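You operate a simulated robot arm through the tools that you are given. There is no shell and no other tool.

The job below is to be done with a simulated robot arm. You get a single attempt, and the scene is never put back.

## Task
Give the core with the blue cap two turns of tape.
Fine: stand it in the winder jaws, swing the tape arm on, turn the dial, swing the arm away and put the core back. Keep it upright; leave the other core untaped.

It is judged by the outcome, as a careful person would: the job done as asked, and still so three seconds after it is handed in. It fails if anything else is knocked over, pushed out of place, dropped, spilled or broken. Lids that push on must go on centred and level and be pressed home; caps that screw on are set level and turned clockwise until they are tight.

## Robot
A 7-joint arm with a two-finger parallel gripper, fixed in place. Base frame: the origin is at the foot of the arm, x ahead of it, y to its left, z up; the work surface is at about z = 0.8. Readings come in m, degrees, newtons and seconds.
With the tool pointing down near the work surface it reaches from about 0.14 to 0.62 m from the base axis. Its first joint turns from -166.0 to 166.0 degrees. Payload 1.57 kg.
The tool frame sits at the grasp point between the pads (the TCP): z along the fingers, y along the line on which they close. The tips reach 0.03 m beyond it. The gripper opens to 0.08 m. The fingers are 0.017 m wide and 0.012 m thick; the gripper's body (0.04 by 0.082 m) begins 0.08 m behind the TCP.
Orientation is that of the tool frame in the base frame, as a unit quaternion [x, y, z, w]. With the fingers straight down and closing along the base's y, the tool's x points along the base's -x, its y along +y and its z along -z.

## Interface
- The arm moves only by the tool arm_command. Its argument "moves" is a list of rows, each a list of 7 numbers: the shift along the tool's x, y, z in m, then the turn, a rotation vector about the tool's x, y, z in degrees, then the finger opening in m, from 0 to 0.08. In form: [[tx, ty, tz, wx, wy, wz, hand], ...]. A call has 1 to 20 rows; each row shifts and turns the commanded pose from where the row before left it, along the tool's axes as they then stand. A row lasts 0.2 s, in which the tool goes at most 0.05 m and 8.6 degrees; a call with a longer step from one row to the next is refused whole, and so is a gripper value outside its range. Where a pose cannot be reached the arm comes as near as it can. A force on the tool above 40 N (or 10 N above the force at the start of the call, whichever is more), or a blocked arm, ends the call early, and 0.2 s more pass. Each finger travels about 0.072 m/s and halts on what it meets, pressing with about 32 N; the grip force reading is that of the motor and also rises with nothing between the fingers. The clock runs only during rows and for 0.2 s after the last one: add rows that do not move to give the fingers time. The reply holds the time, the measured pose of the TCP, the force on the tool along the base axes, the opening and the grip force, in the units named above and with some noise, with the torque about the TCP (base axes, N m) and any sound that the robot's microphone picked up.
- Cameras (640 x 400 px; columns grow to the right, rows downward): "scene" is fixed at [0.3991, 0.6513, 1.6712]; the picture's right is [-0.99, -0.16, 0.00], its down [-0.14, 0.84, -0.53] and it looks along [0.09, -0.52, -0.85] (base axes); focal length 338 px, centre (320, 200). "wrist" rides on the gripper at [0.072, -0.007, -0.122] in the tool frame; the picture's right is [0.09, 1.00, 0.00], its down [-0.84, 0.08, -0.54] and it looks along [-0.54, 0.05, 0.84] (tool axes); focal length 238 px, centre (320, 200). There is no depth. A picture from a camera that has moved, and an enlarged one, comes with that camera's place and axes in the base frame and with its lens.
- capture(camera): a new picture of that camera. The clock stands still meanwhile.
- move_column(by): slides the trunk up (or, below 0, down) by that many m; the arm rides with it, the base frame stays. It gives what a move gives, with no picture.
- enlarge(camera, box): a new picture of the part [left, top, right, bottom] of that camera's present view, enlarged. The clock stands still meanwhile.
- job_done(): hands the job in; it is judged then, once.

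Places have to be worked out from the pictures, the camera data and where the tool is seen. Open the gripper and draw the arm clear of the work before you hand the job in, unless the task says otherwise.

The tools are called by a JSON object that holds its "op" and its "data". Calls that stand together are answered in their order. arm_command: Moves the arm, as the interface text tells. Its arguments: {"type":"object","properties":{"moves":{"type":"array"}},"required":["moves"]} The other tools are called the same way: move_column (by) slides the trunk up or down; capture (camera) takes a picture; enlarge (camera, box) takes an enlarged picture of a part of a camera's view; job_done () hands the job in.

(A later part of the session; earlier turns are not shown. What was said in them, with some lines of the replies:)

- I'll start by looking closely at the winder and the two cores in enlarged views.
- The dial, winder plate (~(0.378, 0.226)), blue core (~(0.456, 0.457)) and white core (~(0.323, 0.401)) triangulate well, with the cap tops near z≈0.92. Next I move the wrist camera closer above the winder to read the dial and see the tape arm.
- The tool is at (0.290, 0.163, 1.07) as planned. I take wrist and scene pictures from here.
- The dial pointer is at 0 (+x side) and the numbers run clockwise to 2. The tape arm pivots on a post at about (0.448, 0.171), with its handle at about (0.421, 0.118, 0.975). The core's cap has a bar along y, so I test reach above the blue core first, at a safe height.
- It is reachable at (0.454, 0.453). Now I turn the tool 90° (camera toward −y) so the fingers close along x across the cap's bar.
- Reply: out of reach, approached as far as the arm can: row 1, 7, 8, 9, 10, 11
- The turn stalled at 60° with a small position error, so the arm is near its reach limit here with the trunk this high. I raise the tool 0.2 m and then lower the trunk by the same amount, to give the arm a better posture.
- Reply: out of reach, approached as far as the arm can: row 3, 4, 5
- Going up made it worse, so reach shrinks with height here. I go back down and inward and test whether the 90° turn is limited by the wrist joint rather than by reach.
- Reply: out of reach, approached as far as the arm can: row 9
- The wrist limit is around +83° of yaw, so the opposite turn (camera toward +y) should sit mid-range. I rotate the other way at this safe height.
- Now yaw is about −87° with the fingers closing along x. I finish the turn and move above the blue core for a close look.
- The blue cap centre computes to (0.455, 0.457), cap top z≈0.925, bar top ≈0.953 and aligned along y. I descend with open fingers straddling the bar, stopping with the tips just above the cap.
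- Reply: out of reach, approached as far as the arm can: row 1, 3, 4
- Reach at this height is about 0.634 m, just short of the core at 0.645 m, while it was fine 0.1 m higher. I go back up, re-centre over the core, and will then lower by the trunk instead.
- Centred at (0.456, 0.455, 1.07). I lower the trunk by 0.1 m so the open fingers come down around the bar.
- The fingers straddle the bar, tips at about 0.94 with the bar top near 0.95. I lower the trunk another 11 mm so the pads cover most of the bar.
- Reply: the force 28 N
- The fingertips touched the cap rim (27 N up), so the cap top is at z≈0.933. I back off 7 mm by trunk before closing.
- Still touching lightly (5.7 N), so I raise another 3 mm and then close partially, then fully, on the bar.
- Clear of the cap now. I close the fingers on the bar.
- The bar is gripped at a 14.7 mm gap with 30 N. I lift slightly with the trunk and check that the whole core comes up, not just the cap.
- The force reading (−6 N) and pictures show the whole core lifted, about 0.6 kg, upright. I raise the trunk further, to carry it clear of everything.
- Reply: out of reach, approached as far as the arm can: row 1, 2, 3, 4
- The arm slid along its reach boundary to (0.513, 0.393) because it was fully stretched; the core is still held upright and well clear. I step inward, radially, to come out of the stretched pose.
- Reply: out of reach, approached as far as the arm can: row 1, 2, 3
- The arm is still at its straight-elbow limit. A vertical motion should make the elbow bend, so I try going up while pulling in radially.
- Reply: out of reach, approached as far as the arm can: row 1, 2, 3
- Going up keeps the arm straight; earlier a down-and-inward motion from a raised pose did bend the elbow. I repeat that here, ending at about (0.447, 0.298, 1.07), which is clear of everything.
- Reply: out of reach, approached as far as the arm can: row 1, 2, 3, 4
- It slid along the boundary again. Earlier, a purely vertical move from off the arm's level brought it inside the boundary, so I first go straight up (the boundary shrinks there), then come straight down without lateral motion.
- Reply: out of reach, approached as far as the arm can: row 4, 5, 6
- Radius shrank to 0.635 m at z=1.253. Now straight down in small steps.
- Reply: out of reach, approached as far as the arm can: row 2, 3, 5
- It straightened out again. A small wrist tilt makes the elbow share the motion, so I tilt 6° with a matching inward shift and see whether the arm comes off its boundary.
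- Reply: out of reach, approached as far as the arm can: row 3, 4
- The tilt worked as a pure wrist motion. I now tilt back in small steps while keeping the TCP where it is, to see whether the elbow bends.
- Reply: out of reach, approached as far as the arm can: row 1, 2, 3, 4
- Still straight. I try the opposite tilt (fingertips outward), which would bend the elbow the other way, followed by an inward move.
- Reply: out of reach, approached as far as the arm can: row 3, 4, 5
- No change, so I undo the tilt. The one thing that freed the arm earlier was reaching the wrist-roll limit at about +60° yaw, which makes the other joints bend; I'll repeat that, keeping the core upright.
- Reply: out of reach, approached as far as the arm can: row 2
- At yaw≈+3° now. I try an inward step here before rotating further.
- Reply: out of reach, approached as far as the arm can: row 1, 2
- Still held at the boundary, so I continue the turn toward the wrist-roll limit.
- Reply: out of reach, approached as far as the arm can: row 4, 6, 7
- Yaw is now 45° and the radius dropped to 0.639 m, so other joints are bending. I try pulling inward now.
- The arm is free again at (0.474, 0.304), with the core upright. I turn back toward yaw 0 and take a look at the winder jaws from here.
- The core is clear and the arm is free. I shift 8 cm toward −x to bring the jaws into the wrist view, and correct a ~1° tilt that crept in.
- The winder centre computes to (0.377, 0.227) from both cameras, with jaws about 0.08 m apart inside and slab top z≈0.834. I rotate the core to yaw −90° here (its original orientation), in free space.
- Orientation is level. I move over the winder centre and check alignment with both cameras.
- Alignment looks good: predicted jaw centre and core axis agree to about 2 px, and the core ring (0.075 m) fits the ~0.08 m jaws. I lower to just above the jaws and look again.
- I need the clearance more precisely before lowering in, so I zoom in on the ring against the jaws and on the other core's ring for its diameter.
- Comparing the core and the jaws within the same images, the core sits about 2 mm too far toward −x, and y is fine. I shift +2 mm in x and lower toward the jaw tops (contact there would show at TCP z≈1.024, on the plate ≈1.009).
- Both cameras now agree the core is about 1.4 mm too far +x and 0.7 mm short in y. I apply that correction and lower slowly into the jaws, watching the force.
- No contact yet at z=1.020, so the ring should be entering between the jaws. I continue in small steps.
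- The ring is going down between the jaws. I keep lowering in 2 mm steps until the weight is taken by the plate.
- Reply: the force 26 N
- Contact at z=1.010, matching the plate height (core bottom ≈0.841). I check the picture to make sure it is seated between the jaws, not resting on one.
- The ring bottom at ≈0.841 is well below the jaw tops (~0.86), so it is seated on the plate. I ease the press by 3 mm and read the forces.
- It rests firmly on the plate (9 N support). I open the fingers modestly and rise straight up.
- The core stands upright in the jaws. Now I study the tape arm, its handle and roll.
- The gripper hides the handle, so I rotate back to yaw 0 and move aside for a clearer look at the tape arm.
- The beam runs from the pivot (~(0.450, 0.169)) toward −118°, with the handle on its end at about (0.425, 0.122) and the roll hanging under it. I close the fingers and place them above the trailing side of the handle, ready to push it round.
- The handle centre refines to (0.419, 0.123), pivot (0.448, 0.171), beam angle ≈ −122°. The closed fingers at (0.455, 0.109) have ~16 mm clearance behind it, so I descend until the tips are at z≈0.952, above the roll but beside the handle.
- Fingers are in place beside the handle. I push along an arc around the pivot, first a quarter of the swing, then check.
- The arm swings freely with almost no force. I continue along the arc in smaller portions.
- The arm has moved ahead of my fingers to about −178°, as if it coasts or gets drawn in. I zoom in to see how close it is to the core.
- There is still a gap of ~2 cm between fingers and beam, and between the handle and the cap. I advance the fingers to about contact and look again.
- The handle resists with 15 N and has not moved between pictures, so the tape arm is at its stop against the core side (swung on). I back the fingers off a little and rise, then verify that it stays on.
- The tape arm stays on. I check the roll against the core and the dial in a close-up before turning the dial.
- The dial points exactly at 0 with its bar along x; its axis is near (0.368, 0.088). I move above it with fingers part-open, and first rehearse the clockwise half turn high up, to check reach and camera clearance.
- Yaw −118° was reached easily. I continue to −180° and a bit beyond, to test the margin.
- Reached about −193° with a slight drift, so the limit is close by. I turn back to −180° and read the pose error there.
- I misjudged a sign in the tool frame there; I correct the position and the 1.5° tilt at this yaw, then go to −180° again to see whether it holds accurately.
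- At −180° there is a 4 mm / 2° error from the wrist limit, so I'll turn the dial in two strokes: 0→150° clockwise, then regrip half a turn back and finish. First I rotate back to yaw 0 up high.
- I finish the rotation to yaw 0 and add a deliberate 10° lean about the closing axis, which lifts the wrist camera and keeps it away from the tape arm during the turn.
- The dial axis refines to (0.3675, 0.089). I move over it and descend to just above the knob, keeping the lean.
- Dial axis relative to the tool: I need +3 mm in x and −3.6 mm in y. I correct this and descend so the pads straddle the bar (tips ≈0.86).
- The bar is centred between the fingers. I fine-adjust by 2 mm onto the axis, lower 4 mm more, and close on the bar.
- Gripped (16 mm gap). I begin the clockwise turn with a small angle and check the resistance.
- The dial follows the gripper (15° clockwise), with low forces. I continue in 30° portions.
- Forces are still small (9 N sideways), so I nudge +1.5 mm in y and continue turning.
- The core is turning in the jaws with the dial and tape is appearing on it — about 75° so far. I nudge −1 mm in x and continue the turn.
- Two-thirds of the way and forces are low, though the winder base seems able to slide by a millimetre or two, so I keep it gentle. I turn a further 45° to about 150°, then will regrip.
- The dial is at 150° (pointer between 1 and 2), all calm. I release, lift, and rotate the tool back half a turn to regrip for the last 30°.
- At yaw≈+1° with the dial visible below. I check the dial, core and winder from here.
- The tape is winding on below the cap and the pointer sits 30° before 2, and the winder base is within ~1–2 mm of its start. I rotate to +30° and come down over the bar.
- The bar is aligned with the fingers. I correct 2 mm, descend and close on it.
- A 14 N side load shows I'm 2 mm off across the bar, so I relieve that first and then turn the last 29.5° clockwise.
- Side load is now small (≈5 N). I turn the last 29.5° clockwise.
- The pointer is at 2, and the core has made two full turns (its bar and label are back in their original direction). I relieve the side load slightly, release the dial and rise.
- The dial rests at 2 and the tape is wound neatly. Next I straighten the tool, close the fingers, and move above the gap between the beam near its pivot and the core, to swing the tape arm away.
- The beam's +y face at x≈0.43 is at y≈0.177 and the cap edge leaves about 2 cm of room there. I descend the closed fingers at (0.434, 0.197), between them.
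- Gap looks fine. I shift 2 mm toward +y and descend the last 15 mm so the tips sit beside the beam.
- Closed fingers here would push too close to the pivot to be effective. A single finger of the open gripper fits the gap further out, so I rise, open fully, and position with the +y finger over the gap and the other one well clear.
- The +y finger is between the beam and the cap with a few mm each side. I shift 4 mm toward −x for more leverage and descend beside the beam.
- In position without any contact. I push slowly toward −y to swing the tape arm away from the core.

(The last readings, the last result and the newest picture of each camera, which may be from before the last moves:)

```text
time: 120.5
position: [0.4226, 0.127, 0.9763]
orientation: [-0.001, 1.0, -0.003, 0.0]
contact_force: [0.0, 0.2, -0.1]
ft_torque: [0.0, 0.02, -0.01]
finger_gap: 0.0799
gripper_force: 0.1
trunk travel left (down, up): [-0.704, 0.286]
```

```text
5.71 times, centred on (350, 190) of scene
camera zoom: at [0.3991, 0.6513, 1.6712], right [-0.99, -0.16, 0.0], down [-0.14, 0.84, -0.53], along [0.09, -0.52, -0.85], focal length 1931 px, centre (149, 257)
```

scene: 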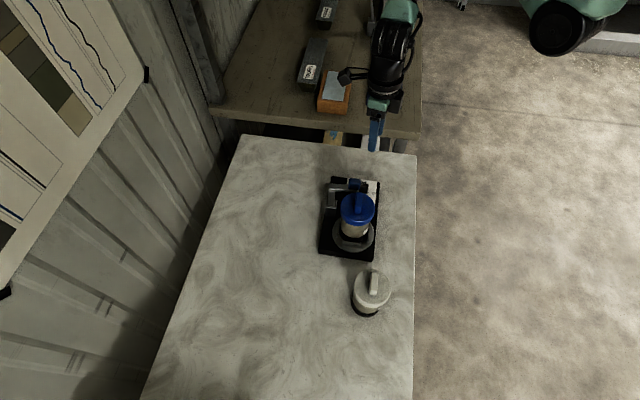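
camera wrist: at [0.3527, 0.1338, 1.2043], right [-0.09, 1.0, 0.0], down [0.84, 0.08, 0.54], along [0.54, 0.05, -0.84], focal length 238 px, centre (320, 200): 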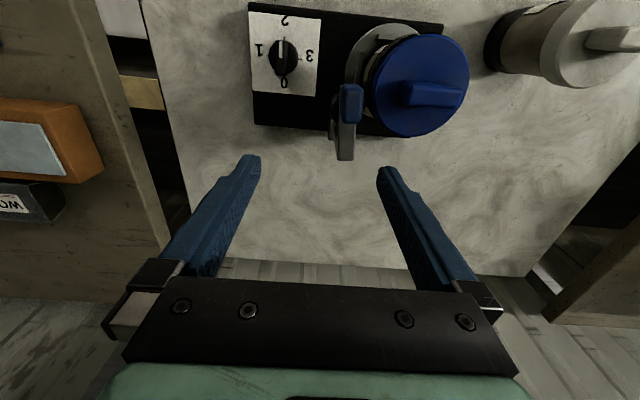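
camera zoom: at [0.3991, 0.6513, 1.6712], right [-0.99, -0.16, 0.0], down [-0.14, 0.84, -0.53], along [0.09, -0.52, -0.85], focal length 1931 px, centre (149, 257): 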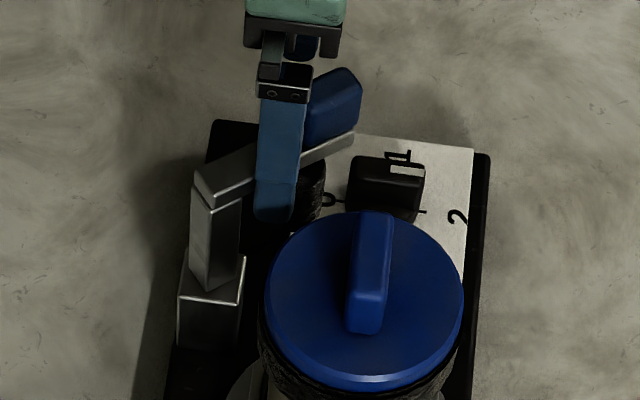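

The arm swings away easily (about halfway back). I continue the same push.

{"op": "arm_command", "data": {"moves": [[0, -0.003, 0, 0, 0, 0, 0.08], [0, -0.003, 0, 0, 0, 0, 0.08], [0, -0.003, 0, 0, 0, 0, 0.08], [0, -0.003, 0, 0, 0, 0, 0.08], [0, 0, 0, 0, 0, 0, 0.08], [0, 0, 0, 0, 0, 0, 0.08]]}}

{"op": "enlarge", "data": {"camera": "wrist", "box": [250, 80, 450, 240]}}

{"op": "enlarge", "data": {"camera": "scene", "box": [310, 155, 390, 225]}}

```text
time: 121.9
position: [0.4217, 0.1167, 0.9768]
orientation: [0.0, 1.0, -0.001, 0.0]
contact_force: [-0.1, 0.4, -0.8]
ft_torque: [-0.01, -0.01, 0.02]
finger_gap: 0.0797
gripper_force: 0.0
trunk travel left (down, up): [-0.704, 0.286]
```

```text
2.50 times, centred on (350, 160) of wrist
camera zoom: at [0.3496, 0.1103, 1.099], right [-0.09, 1.0, 0.0], down [0.84, 0.08, 0.54], along [0.54, 0.05, -0.84], focal length 596 px, centre (245, 300)
```

zoom: 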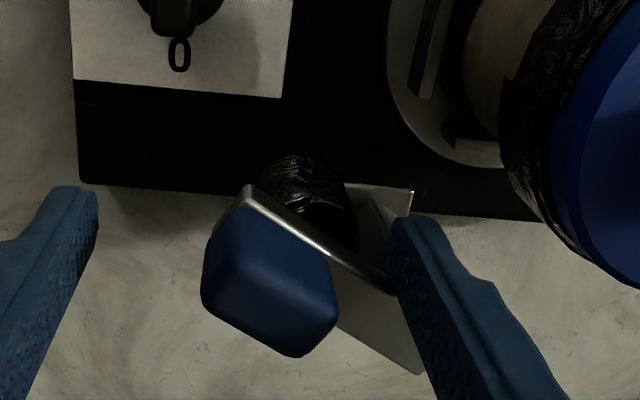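

```text
5.71 times, centred on (350, 190) of scene
camera zoom: at [0.3991, 0.6513, 1.6712], right [-0.99, -0.16, 0.0], down [-0.14, 0.84, -0.53], along [0.09, -0.52, -0.85], focal length 1931 px, centre (149, 257)
```

zoom: 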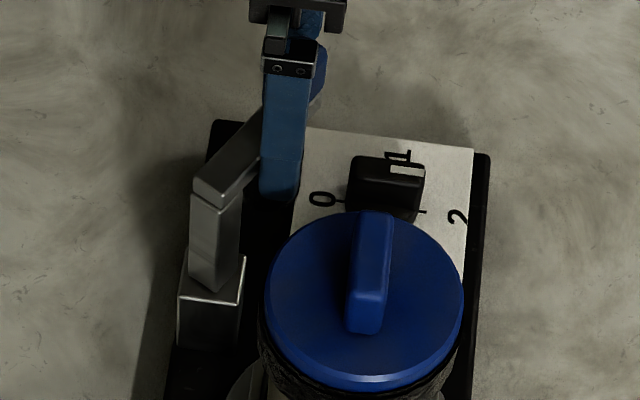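

The tape arm is back at its away position. I lift straight up and verify the state of everything.

{"op": "arm_command", "data": {"moves": [[0, 0.003, 0, 0, 0, 0, 0.08], [0, 0, -0.02, 0, 0, 0, 0.08], [0, 0, -0.03, 0, 0, 0, 0.08], [0, 0, -0.04, 0, 0, 0, 0.08], [0, 0, -0.04, 0, 0, 0, 0.08], [0, 0, 0, 0, 0, 0, 0.08]]}}

{"op": "capture", "data": {"camera": "wrist"}}

{"op": "enlarge", "data": {"camera": "scene", "box": [305, 150, 405, 270]}}

```text
time: 123.3
position: [0.4216, 0.1203, 1.1065]
orientation: [-0.002, 1.0, -0.001, 0.0]
contact_force: [-1.3, -0.6, -0.7]
ft_torque: [0.03, -0.01, -0.04]
finger_gap: 0.08
gripper_force: 0.2
trunk travel left (down, up): [-0.704, 0.286]
```

```text
taken
camera wrist: at [0.3486, 0.1139, 1.2287], right [-0.09, 1.0, 0.0], down [0.84, 0.08, 0.54], along [0.54, 0.05, -0.84], focal length 238 px, centre (320, 200)
```

wrist: 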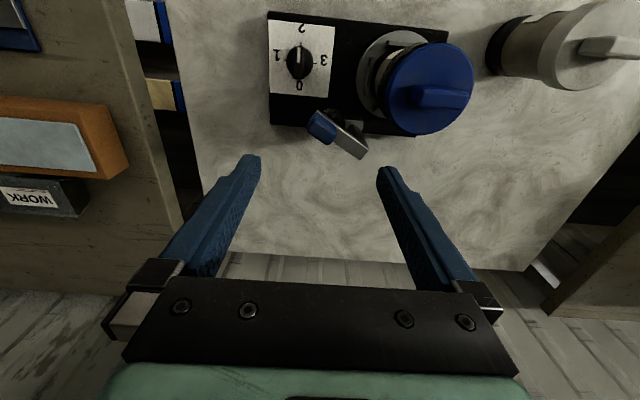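

```text
3.33 times, centred on (355, 210) of scene
camera zoom: at [0.3991, 0.6513, 1.6712], right [-0.99, -0.16, 0.0], down [-0.14, 0.84, -0.53], along [0.09, -0.52, -0.85], focal length 1127 px, centre (203, 167)
```

zoom: 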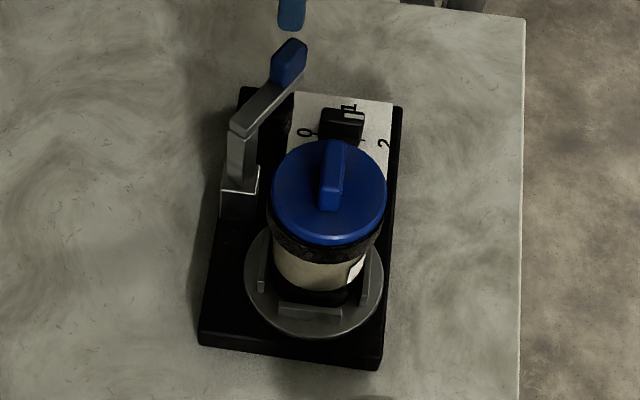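

Everything is as it should be: the tape arm is away, the dial is at 2, the core is taped, and the winder is in place. I now rotate the gripper to −90° and go above the core to take it out.

{"op": "arm_command", "data": {"moves": [[0, 0, 0, 0, 0, 8.2, 0.05], [0, 0, 0, 0, 0, 8.2, 0.05], [0, 0, 0, 0, 0, 8.2, 0.05], [0, 0, 0, 0, 0, 8.2, 0.05], [0, 0, 0, 0, 0, 8.2, 0.05], [0, 0, 0, 0, 0, 8.2, 0.05], [0, 0, 0, 0, 0, 8.2, 0.05], [0, 0, 0, 0, 0, 8.2, 0.05], [0, 0, 0, 0, 0, 8.2, 0.05], [0, 0, 0, 0, 0, 8.2, 0.05], [0, 0, 0, 0, 0, 8.0, 0.05], [0.0347, -0.0149, 0, 0, 0, 0, 0.05], [0.0347, -0.0149, 0, 0, 0, 0, 0.05], [0.0347, -0.0149, 0, 0, 0, 0, 0.05], [0, 0, 0, 0, 0, 0, 0.05]]}}

{"op": "enlarge", "data": {"camera": "wrist", "box": [240, 40, 400, 180]}}

```text
time: 126.5
position: [0.3766, 0.2229, 1.1078]
orientation: [0.706, 0.708, -0.001, 0.001]
contact_force: [0.4, 0.2, -0.2]
ft_torque: [0.03, 0.0, 0.02]
finger_gap: 0.05
gripper_force: 0.0
trunk travel left (down, up): [-0.704, 0.286]
```

```text
2.86 times, centred on (320, 110) of wrist
camera zoom: at [0.369, 0.2955, 1.2305], right [1.0, 0.09, 0.0], down [0.08, -0.84, 0.54], along [0.05, -0.54, -0.84], focal length 681 px, centre (320, 457)
```

zoom: 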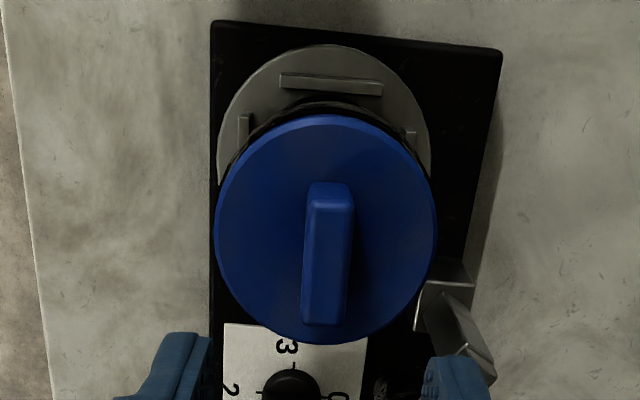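

The bar is aligned along y and the core centre is at (0.378, 0.227). I correct by 2 mm and descend to the same grip height as before.

{"op": "arm_command", "data": {"moves": [[0.002, 0.0015, 0.02, 0, 0, 0, 0.05], [0, 0, 0.025, 0, 0, 0, 0.05], [0, 0, 0.025, 0, 0, 0, 0.05], [0, 0, 0.015, 0, 0, 0, 0.05], [0, 0, 0.01, 0, 0, 0, 0.05], [0, 0, 0, 0, 0, 0, 0.05]]}}

{"op": "enlarge", "data": {"camera": "wrist", "box": [220, 60, 420, 240]}}

```text
time: 127.9
position: [0.3781, 0.2267, 1.0124]
orientation: [0.706, 0.708, 0.0, 0.001]
contact_force: [-0.5, 1.3, 0.0]
ft_torque: [-0.01, 0.0, 0.01]
finger_gap: 0.0497
gripper_force: 0.1
trunk travel left (down, up): [-0.704, 0.286]
```

```text
2.22 times, centred on (320, 150) of wrist
camera zoom: at [0.3716, 0.2993, 1.1331], right [1.0, 0.09, 0.0], down [0.08, -0.84, 0.54], along [0.05, -0.54, -0.84], focal length 530 px, centre (320, 311)
```

zoom: 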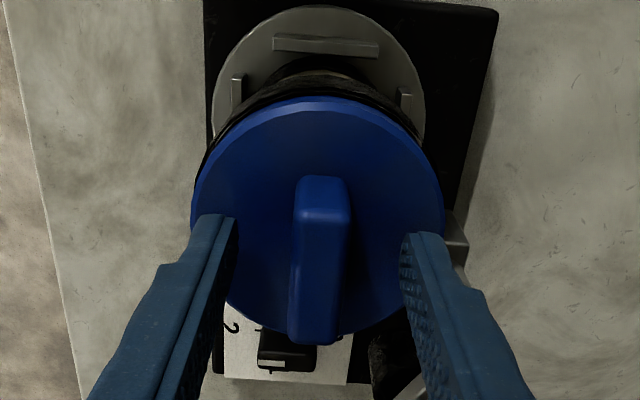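

The fingers straddle the bar at the right height with no contact. I close on it.

{"op": "arm_command", "data": {"moves": [[0, 0, 0, 0, 0, 0, 0.03], [0, 0, 0, 0, 0, 0, 0.02], [0, 0, 0, 0, 0, 0, 0.01], [0, 0, 0, 0, 0, 0, 0.0], [0, 0, 0, 0, 0, 0, 0.0], [0, 0, 0, 0, 0, 0, 0.0]]}}

```text
time: 129.3
position: [0.3787, 0.2264, 1.0118]
orientation: [0.706, 0.708, 0.0, 0.002]
contact_force: [-2.0, -0.2, 0.2]
ft_torque: [0.02, 0.14, 0.02]
finger_gap: 0.0145
gripper_force: 30.4
trunk travel left (down, up): [-0.704, 0.286]
```

Gripped at 14.5 mm. I lift straight up, slowly at first, out of the jaws.

{"op": "arm_command", "data": {"moves": [[0, 0, -0.005, 0, 0, 0, 0.0], [0, 0, -0.01, 0, 0, 0, 0.0], [0, 0, -0.015, 0, 0, 0, 0.0], [0, 0, -0.02, 0, 0, 0, 0.0], [0, 0, 0, 0, 0, 0, 0.0]]}}

{"op": "enlarge", "data": {"camera": "scene", "box": [305, 150, 405, 270]}}

```text
time: 130.5
position: [0.3776, 0.2261, 1.0597]
orientation: [0.707, 0.707, 0.0, 0.0]
contact_force: [0.2, -0.9, -6.9]
ft_torque: [0.03, -0.01, 0.0]
finger_gap: 0.0144
gripper_force: 30.7
trunk travel left (down, up): [-0.704, 0.286]
```

```text
3.33 times, centred on (355, 210) of scene
camera zoom: at [0.3991, 0.6513, 1.6712], right [-0.99, -0.16, 0.0], down [-0.14, 0.84, -0.53], along [0.09, -0.52, -0.85], focal length 1127 px, centre (203, 167)
```

zoom: 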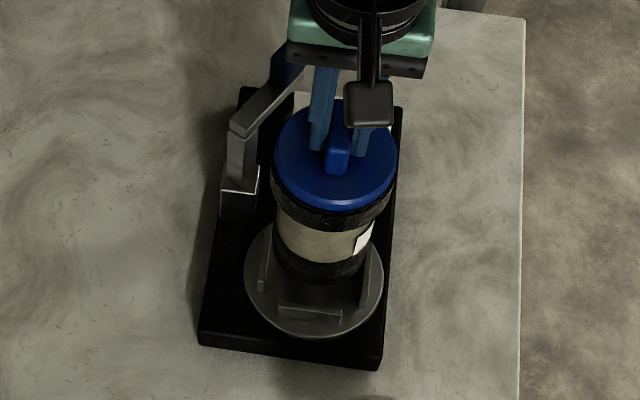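

The core comes out cleanly, with a neat band of tape under the cap. I raise further, then lower the trunk for better reach at the original spot.

{"op": "arm_command", "data": {"moves": [[0, 0, -0.03, 0, 0, 0, 0.0], [0, 0, -0.03, 0, 0, 0, 0.0], [0, 0, -0.03, 0, 0, 0, 0.0], [0, 0, -0.01, 0, 0, 0, 0.0], [0, 0, 0, 0, 0, 0, 0.0]]}}

{"op": "move_column", "data": {"by": -0.085}}

```text
time: 131.7
position: [0.3791, 0.2266, 1.16]
orientation: [0.706, 0.708, -0.001, 0.001]
contact_force: [0.2, -0.4, -6.4]
ft_torque: [-0.03, 0.0, 0.0]
finger_gap: 0.0145
gripper_force: 30.3
trunk travel left (down, up): [-0.704, 0.286]
```

```text
time: 132.9
position: [0.3777, 0.2261, 1.0749]
orientation: [0.707, 0.707, 0.0, 0.001]
contact_force: [-0.4, -0.3, -5.9]
ft_torque: [0.02, 0.01, 0.03]
finger_gap: 0.0146
gripper_force: 30.5
trunk travel left (down, up): [-0.619, 0.371]
```

Now I carry the core along a path that keeps well away from the white core, via (0.43, 0.30), toward its original spot.

{"op": "arm_command", "data": {"moves": [[0.0247, 0.0173, 0, 0, 0, 0, 0.0], [0.0247, 0.0173, 0, 0, 0, 0, 0.0], [0.0247, 0.0173, 0, 0, 0, 0, 0.0], [0.0305, 0.0047, 0.0126, 0, 0, 0, 0.0], [0.0305, 0.0047, 0.0126, 0, 0, 0, 0.0], [0.0305, 0.0047, 0.0126, 0, 0, 0, 0.0], [0, 0, 0, 0, 0, 0, 0.0]]}}

```text
time: 134.5
position: [0.4455, 0.3887, 1.0397]
orientation: [0.707, 0.707, -0.001, 0.002]
contact_force: [-1.0, -0.5, -6.4]
ft_torque: [0.01, 0.0, -0.01]
finger_gap: 0.0148
gripper_force: 31.3
trunk travel left (down, up): [-0.619, 0.371]
```

{"op": "arm_command", "data": {"moves": [[0.0214, 0.0028, 0.0093, 0, 0, 0, 0.0], [0.0214, 0.0028, 0.0093, 0, 0, 0, 0.0], [0.0214, 0.0028, 0.0093, 0, 0, 0, 0.0], [0, 0, 0, 0, 0, 0, 0.0], [0, 0, 0, 0, 0, 0, 0.0]]}}

{"op": "capture", "data": {"camera": "scene"}}

{"op": "capture", "data": {"camera": "wrist"}}

```text
time: 135.7
position: [0.4532, 0.4552, 1.0089]
orientation: [0.706, 0.708, -0.002, 0.001]
contact_force: [0.3, 0.2, -6.4]
ft_torque: [0.03, -0.02, 0.0]
finger_gap: 0.0145
gripper_force: 30.7
trunk travel left (down, up): [-0.619, 0.371]
```

```text
taken
```

scene: 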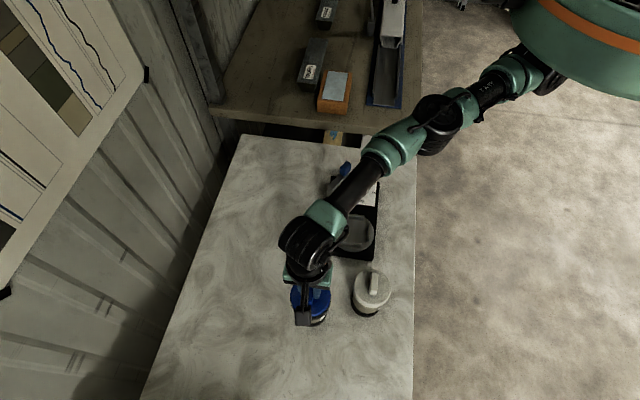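

```text
taken
camera wrist: at [0.4456, 0.5273, 1.1306], right [1.0, 0.1, 0.0], down [0.08, -0.83, 0.55], along [0.05, -0.54, -0.84], focal length 238 px, centre (320, 200)
```

wrist: 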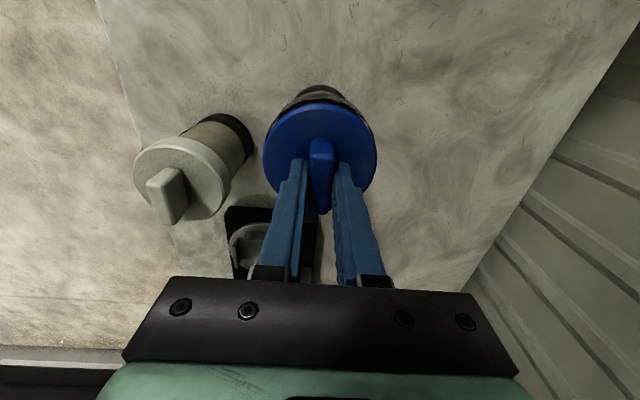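

The core is directly over its original place (axis ≈(0.453, 0.456)), level. I lower by the trunk to a few mm above the table.

{"op": "move_column", "data": {"by": -0.033}}

{"op": "enlarge", "data": {"camera": "scene", "box": [270, 240, 410, 350]}}

```text
time: 136.5
position: [0.4527, 0.4531, 0.9759]
orientation: [0.707, 0.707, -0.001, 0.001]
contact_force: [1.1, 0.4, -5.6]
ft_torque: [0.02, -0.03, 0.0]
finger_gap: 0.0149
gripper_force: 30.8
trunk travel left (down, up): [-0.586, 0.404]
```

```text
3.64 times, centred on (340, 295) of scene
camera zoom: at [0.3991, 0.6513, 1.6712], right [-0.99, -0.16, 0.0], down [-0.14, 0.84, -0.53], along [0.09, -0.52, -0.85], focal length 1229 px, centre (247, -146)
```

zoom: 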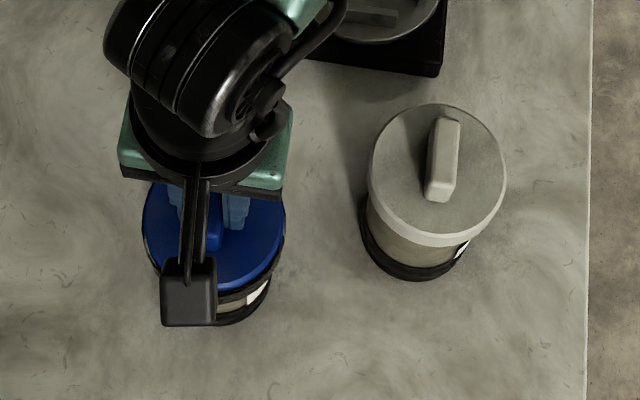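

Still hanging freely (−5.6 N). I lower in small trunk steps until the table takes the weight.

{"op": "move_column", "data": {"by": -0.004}}

{"op": "move_column", "data": {"by": -0.002}}

```text
time: 137.0
position: [0.4525, 0.4547, 0.971]
orientation: [0.706, 0.708, -0.002, 0.001]
contact_force: [-0.4, -0.1, -6.8]
ft_torque: [0.01, 0.02, -0.02]
finger_gap: 0.0144
gripper_force: 30.7
trunk travel left (down, up): [-0.582, 0.408]
```

```text
time: 137.5
position: [0.4533, 0.4531, 0.9701]
orientation: [0.706, 0.708, 0.001, 0.001]
contact_force: [-0.1, 0.0, 1.7]
ft_torque: [-0.12, 0.05, 0.01]
finger_gap: 0.0148
gripper_force: 30.7
trunk travel left (down, up): [-0.58, 0.41]
```

The table now carries the core (force went from −6.8 to +1.7 N). I open the fingers and then rise with the trunk.

{"op": "arm_command", "data": {"moves": [[0, 0, 0, 0, 0, 0, 0.02], [0, 0, 0, 0, 0, 0, 0.03], [0, 0, 0, 0, 0, 0, 0.045], [0, 0, 0, 0, 0, 0, 0.05], [0, 0, 0, 0, 0, 0, 0.05]]}}

{"op": "move_column", "data": {"by": 0.12}}

{"op": "capture", "data": {"camera": "wrist"}}

{"op": "capture", "data": {"camera": "scene"}}

```text
time: 138.7
position: [0.4547, 0.4532, 0.9703]
orientation: [0.707, 0.707, 0.0, 0.0]
contact_force: [0.4, 0.0, -1.0]
ft_torque: [0.02, 0.0, -0.03]
finger_gap: 0.0499
gripper_force: 0.0
trunk travel left (down, up): [-0.58, 0.41]
```

```text
time: 140.2
position: [0.4535, 0.4529, 1.0913]
orientation: [0.706, 0.708, 0.0, 0.001]
contact_force: [0.2, 0.0, 0.0]
ft_torque: [0.03, 0.03, 0.0]
finger_gap: 0.0499
gripper_force: 0.2
trunk travel left (down, up): [-0.7, 0.29]
```

```text
taken
camera wrist: at [0.4457, 0.5265, 1.2125], right [1.0, 0.09, 0.0], down [0.08, -0.84, 0.54], along [0.05, -0.54, -0.84], focal length 238 px, centre (320, 200)
```

wrist: 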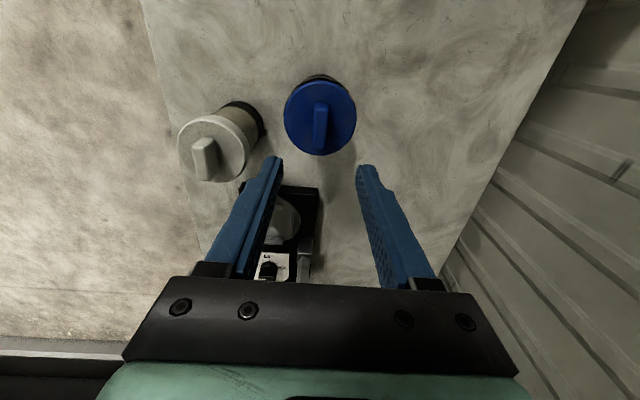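

```text
taken
```

scene: 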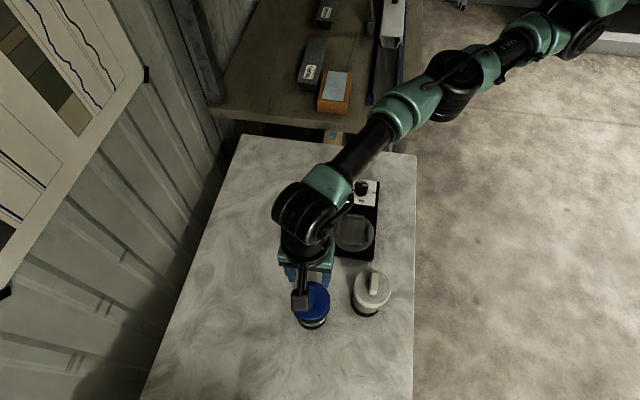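

The blue core stands alone at its original place. I retract the arm up and inward, clear of the work.

{"op": "arm_command", "data": {"moves": [[-0.012, -0.012, -0.01, 0, 0, 0, 0.05], [-0.018, -0.016, -0.02, 0, 0, 0, 0.06], [-0.02, -0.018, -0.03, 0, 0, 0, 0.08], [-0.02, -0.018, -0.03, 0, 0, 0, 0.08], [-0.02, -0.018, -0.03, 0, 0, 0, 0.08], [-0.02, -0.018, -0.03, 0, 0, 0, 0.08], [-0.02, -0.015, -0.03, 0, 0, 0, 0.08], [0, 0, 0, 0, 0, 0, 0.08]]}}

{"op": "capture", "data": {"camera": "scene"}}

{"op": "capture", "data": {"camera": "wrist"}}

```text
time: 142.0
position: [0.339, 0.3228, 1.2658]
orientation: [0.706, 0.708, -0.006, -0.004]
contact_force: [0.3, 0.7, 0.0]
ft_torque: [0.01, -0.01, 0.01]
finger_gap: 0.0801
gripper_force: 0.0
trunk travel left (down, up): [-0.7, 0.29]
```

```text
taken
```

scene: 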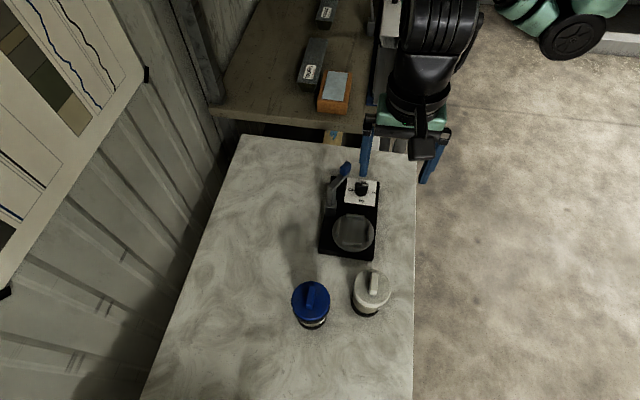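

```text
taken
camera wrist: at [0.3337, 0.3969, 1.3877], right [1.0, 0.1, -0.02], down [0.09, -0.83, 0.54], along [0.04, -0.54, -0.84], focal length 238 px, centre (320, 200)
```

wrist: 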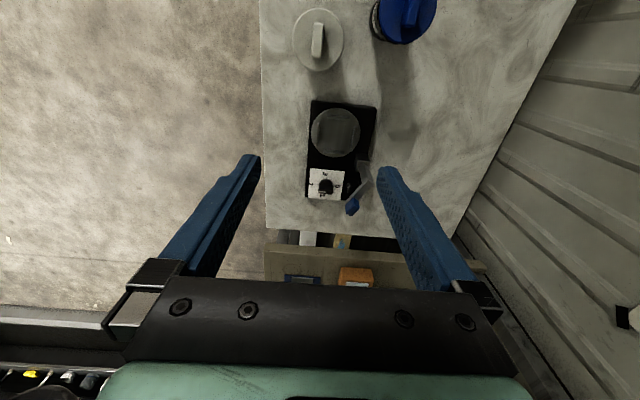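

The arm is clear, and the scene matches the initial layout. I take final close-ups of the cores and the winder before handing in.

{"op": "enlarge", "data": {"camera": "scene", "box": [270, 250, 410, 340]}}

{"op": "enlarge", "data": {"camera": "scene", "box": [290, 150, 410, 270]}}

```text
4.44 times, centred on (340, 295) of scene
camera zoom: at [0.3991, 0.6513, 1.6712], right [-0.99, -0.16, 0.0], down [-0.14, 0.84, -0.53], along [0.09, -0.52, -0.85], focal length 1502 px, centre (231, -222)
```

zoom: 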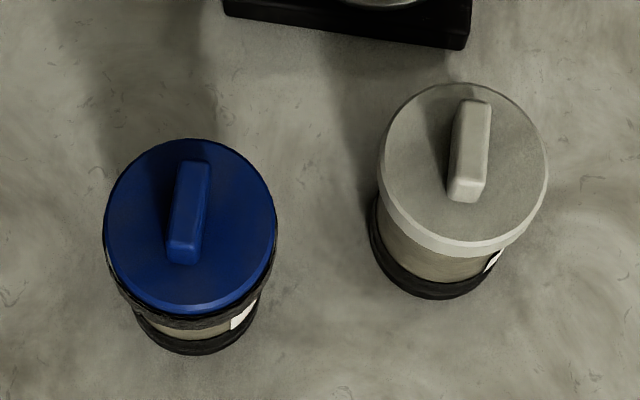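

```text
3.33 times, centred on (350, 210) of scene
camera zoom: at [0.3991, 0.6513, 1.6712], right [-0.99, -0.16, 0.0], down [-0.14, 0.84, -0.53], along [0.09, -0.52, -0.85], focal length 1127 px, centre (220, 167)
```

zoom: 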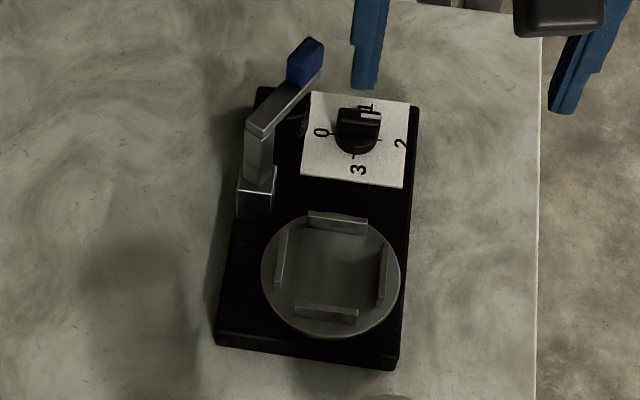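

The blue cap looks marginally larger than in the first picture, so I zoom in further to check that the core stands flat and the cap sits home.

{"op": "enlarge", "data": {"camera": "scene", "box": [280, 270, 344, 334]}}

{"op": "enlarge", "data": {"camera": "scene", "box": [340, 258, 404, 322]}}

{"op": "enlarge", "data": {"camera": "wrist", "box": [280, 0, 460, 80]}}

```text
6.25 times, centred on (312, 302) of scene
camera zoom: at [0.3991, 0.6513, 1.6712], right [-0.99, -0.16, 0.0], down [-0.14, 0.84, -0.53], along [0.09, -0.52, -0.85], focal length 2112 px, centre (370, -438)
```

zoom: 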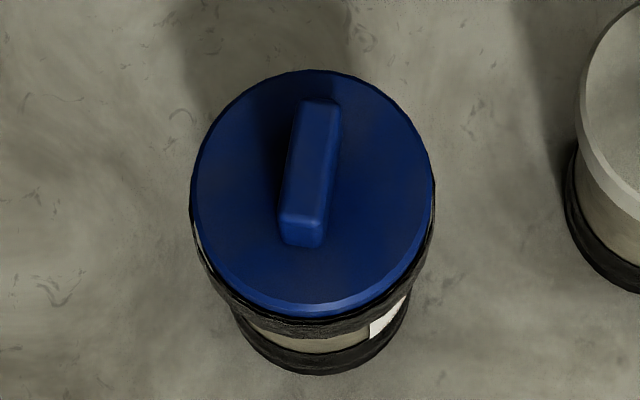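

```text
6.25 times, centred on (372, 290) of scene
camera zoom: at [0.3991, 0.6513, 1.6712], right [-0.99, -0.16, 0.0], down [-0.14, 0.84, -0.53], along [0.09, -0.52, -0.85], focal length 2112 px, centre (-5, -362)
```

zoom: 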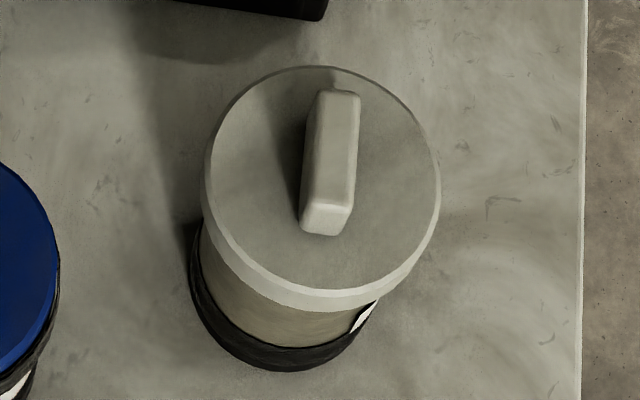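

```text
3.56 times, centred on (370, 40) of wrist
camera zoom: at [0.3337, 0.3969, 1.3877], right [1.0, 0.1, -0.02], down [0.09, -0.83, 0.54], along [0.04, -0.54, -0.84], focal length 848 px, centre (142, 769)
```

zoom: 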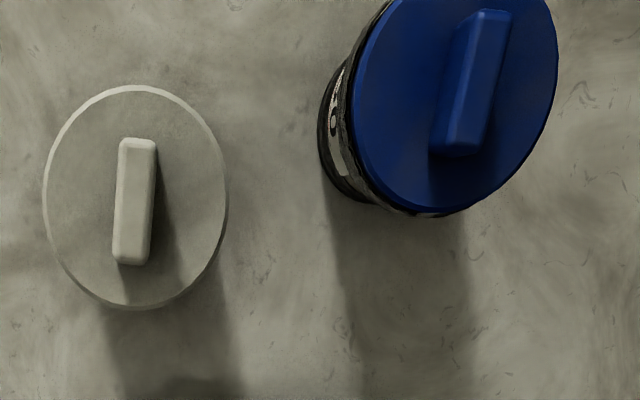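

To compare directly with the beginning, I take the same oblique wrist view that I had at the start, from (0.29, 0.163, 1.07), well clear of everything.

{"op": "arm_command", "data": {"moves": [[0, 0, 0, 0, 0, -8.2, 0.08], [0, 0, 0, 0, 0, -8.2, 0.08], [0, 0, 0, 0, 0, -8.2, 0.08], [0, 0, 0, 0, 0, -8.2, 0.08], [0, 0, 0, 0, 0, -8.2, 0.08], [0, 0, 0, 0, 0, -8.2, 0.08], [0, 0, 0, 0, 0, -8.2, 0.08], [0, 0, 0, 0, 0, -8.2, 0.08], [0, 0, 0, 0, 0, -8.2, 0.08], [0, 0, 0, 0, 0, -8.2, 0.08], [0, 0, 0, 0, 0, -8.0, 0.08], [0.0082, -0.0267, 0.0325, 0, 0, 0, 0.08], [0.0082, -0.0267, 0.0325, 0, 0, 0, 0.08], [0.0082, -0.0267, 0.0325, 0, 0, 0, 0.08], [0.0082, -0.0267, 0.0325, 0, 0, 0, 0.08], [0.0082, -0.0267, 0.0325, 0, 0, 0, 0.08], [0.0082, -0.0267, 0.0325, 0, 0, 0, 0.08], [0, 0, 0, 0, 0, 0, 0.08]]}}

{"op": "capture", "data": {"camera": "wrist"}}

{"op": "enlarge", "data": {"camera": "wrist", "box": [420, 100, 580, 290]}}

```text
time: 145.8
position: [0.2855, 0.1619, 1.0757]
orientation: [-0.002, 1.0, 0.0, 0.001]
contact_force: [-0.1, -0.5, -0.4]
ft_torque: [0.01, -0.01, 0.01]
finger_gap: 0.0801
gripper_force: 0.1
trunk travel left (down, up): [-0.7, 0.29]
```

```text
taken
camera wrist: at [0.2147, 0.1563, 1.1982], right [-0.1, 1.0, 0.0], down [0.84, 0.08, 0.54], along [0.54, 0.05, -0.84], focal length 238 px, centre (320, 200)
```

wrist: 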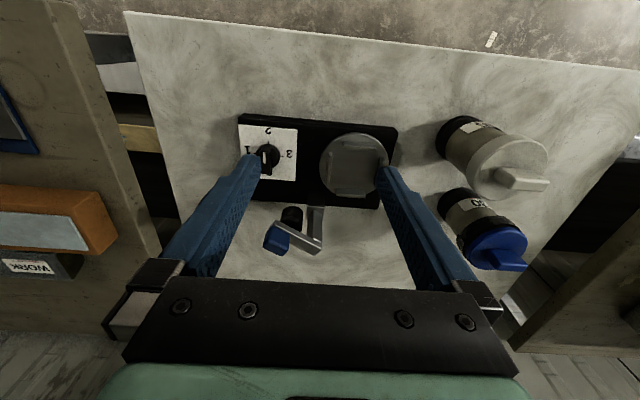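

```text
2.11 times, centred on (500, 195) of wrist
camera zoom: at [0.2147, 0.1563, 1.1982], right [-0.1, 1.0, 0.0], down [0.84, 0.08, 0.54], along [0.54, 0.05, -0.84], focal length 502 px, centre (-59, 210)
```

zoom: 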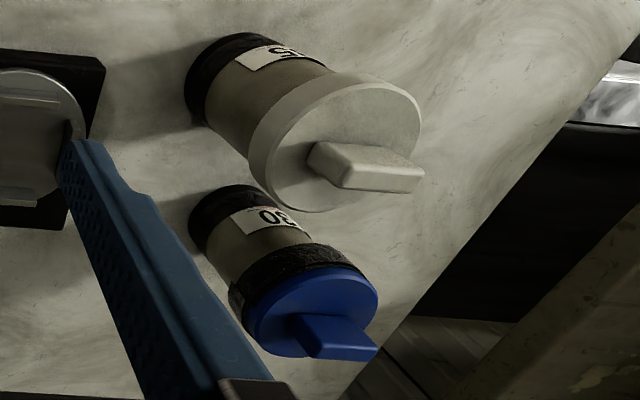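

The comparison matches the first view: the blue core stands flat, the cap is home, the tape band is snug under it, and the white core is untouched. I raise the arm well clear before handing in.

{"op": "arm_command", "data": {"moves": [[0, 0, -0.035, 0, 0, 0, 0.08], [0, 0, -0.035, 0, 0, 0, 0.08], [0, 0, -0.035, 0, 0, 0, 0.08], [0, 0, -0.035, 0, 0, 0, 0.08], [0, 0, -0.035, 0, 0, 0, 0.08], [0, 0, -0.035, 0, 0, 0, 0.08], [0, 0, 0, 0, 0, 0, 0.08], [0, 0, 0, 0, 0, 0, 0.08]]}}

{"op": "capture", "data": {"camera": "scene"}}

```text
time: 147.6
position: [0.2894, 0.1592, 1.2844]
orientation: [0.002, 1.0, -0.004, -0.002]
contact_force: [-0.3, 0.4, -1.0]
ft_torque: [-0.01, -0.03, -0.02]
finger_gap: 0.0797
gripper_force: 0.1
trunk travel left (down, up): [-0.7, 0.29]
```

```text
taken
```

scene: 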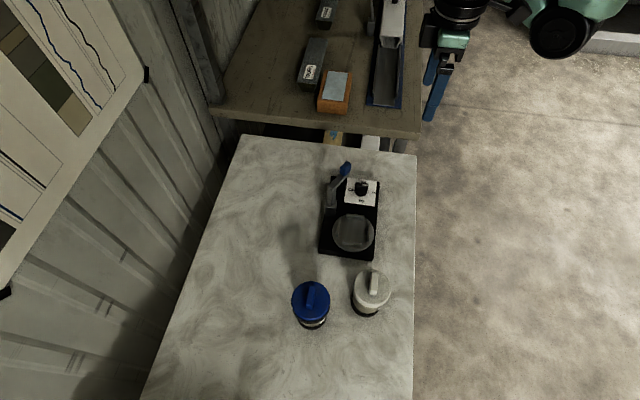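

The blue-capped core has two turns of tape and stands upright at its original place. The tape arm is swung away with the dial at 2, the white core is untouched, and the gripper is open and clear. I hand the job in.

{"op": "job_done", "data": {}}

```text
The job is handed in.
```

The blue-capped core now has two turns of tape and is back at its original spot, standing upright, to within a few millimetres. I've handed the job in.

- **Taping:** I stood the core in the winder jaws, swung the tape arm on and turned the dial clockwise from 0 to 2. I regripped the dial once, 30° before the end. The core made two full turns, and the tape sits in a neat band just under the cap.
- **Tape arm and dial:** The arm is swung back to where it started. I left the dial at 2.
- **Other objects:** The white-capped core was not touched and has no tape. The winder base slid a millimetre or two while I turned the dial, and ended within about that of where it began.
- **While carrying the core:** On the way to the winder the robot arm got stuck at full stretch. I tilted the core about 6° each way, well above the table, trying to free it. It was level again before I set it in the jaws.

The gripper is open and the robot arm is raised clear of the work.
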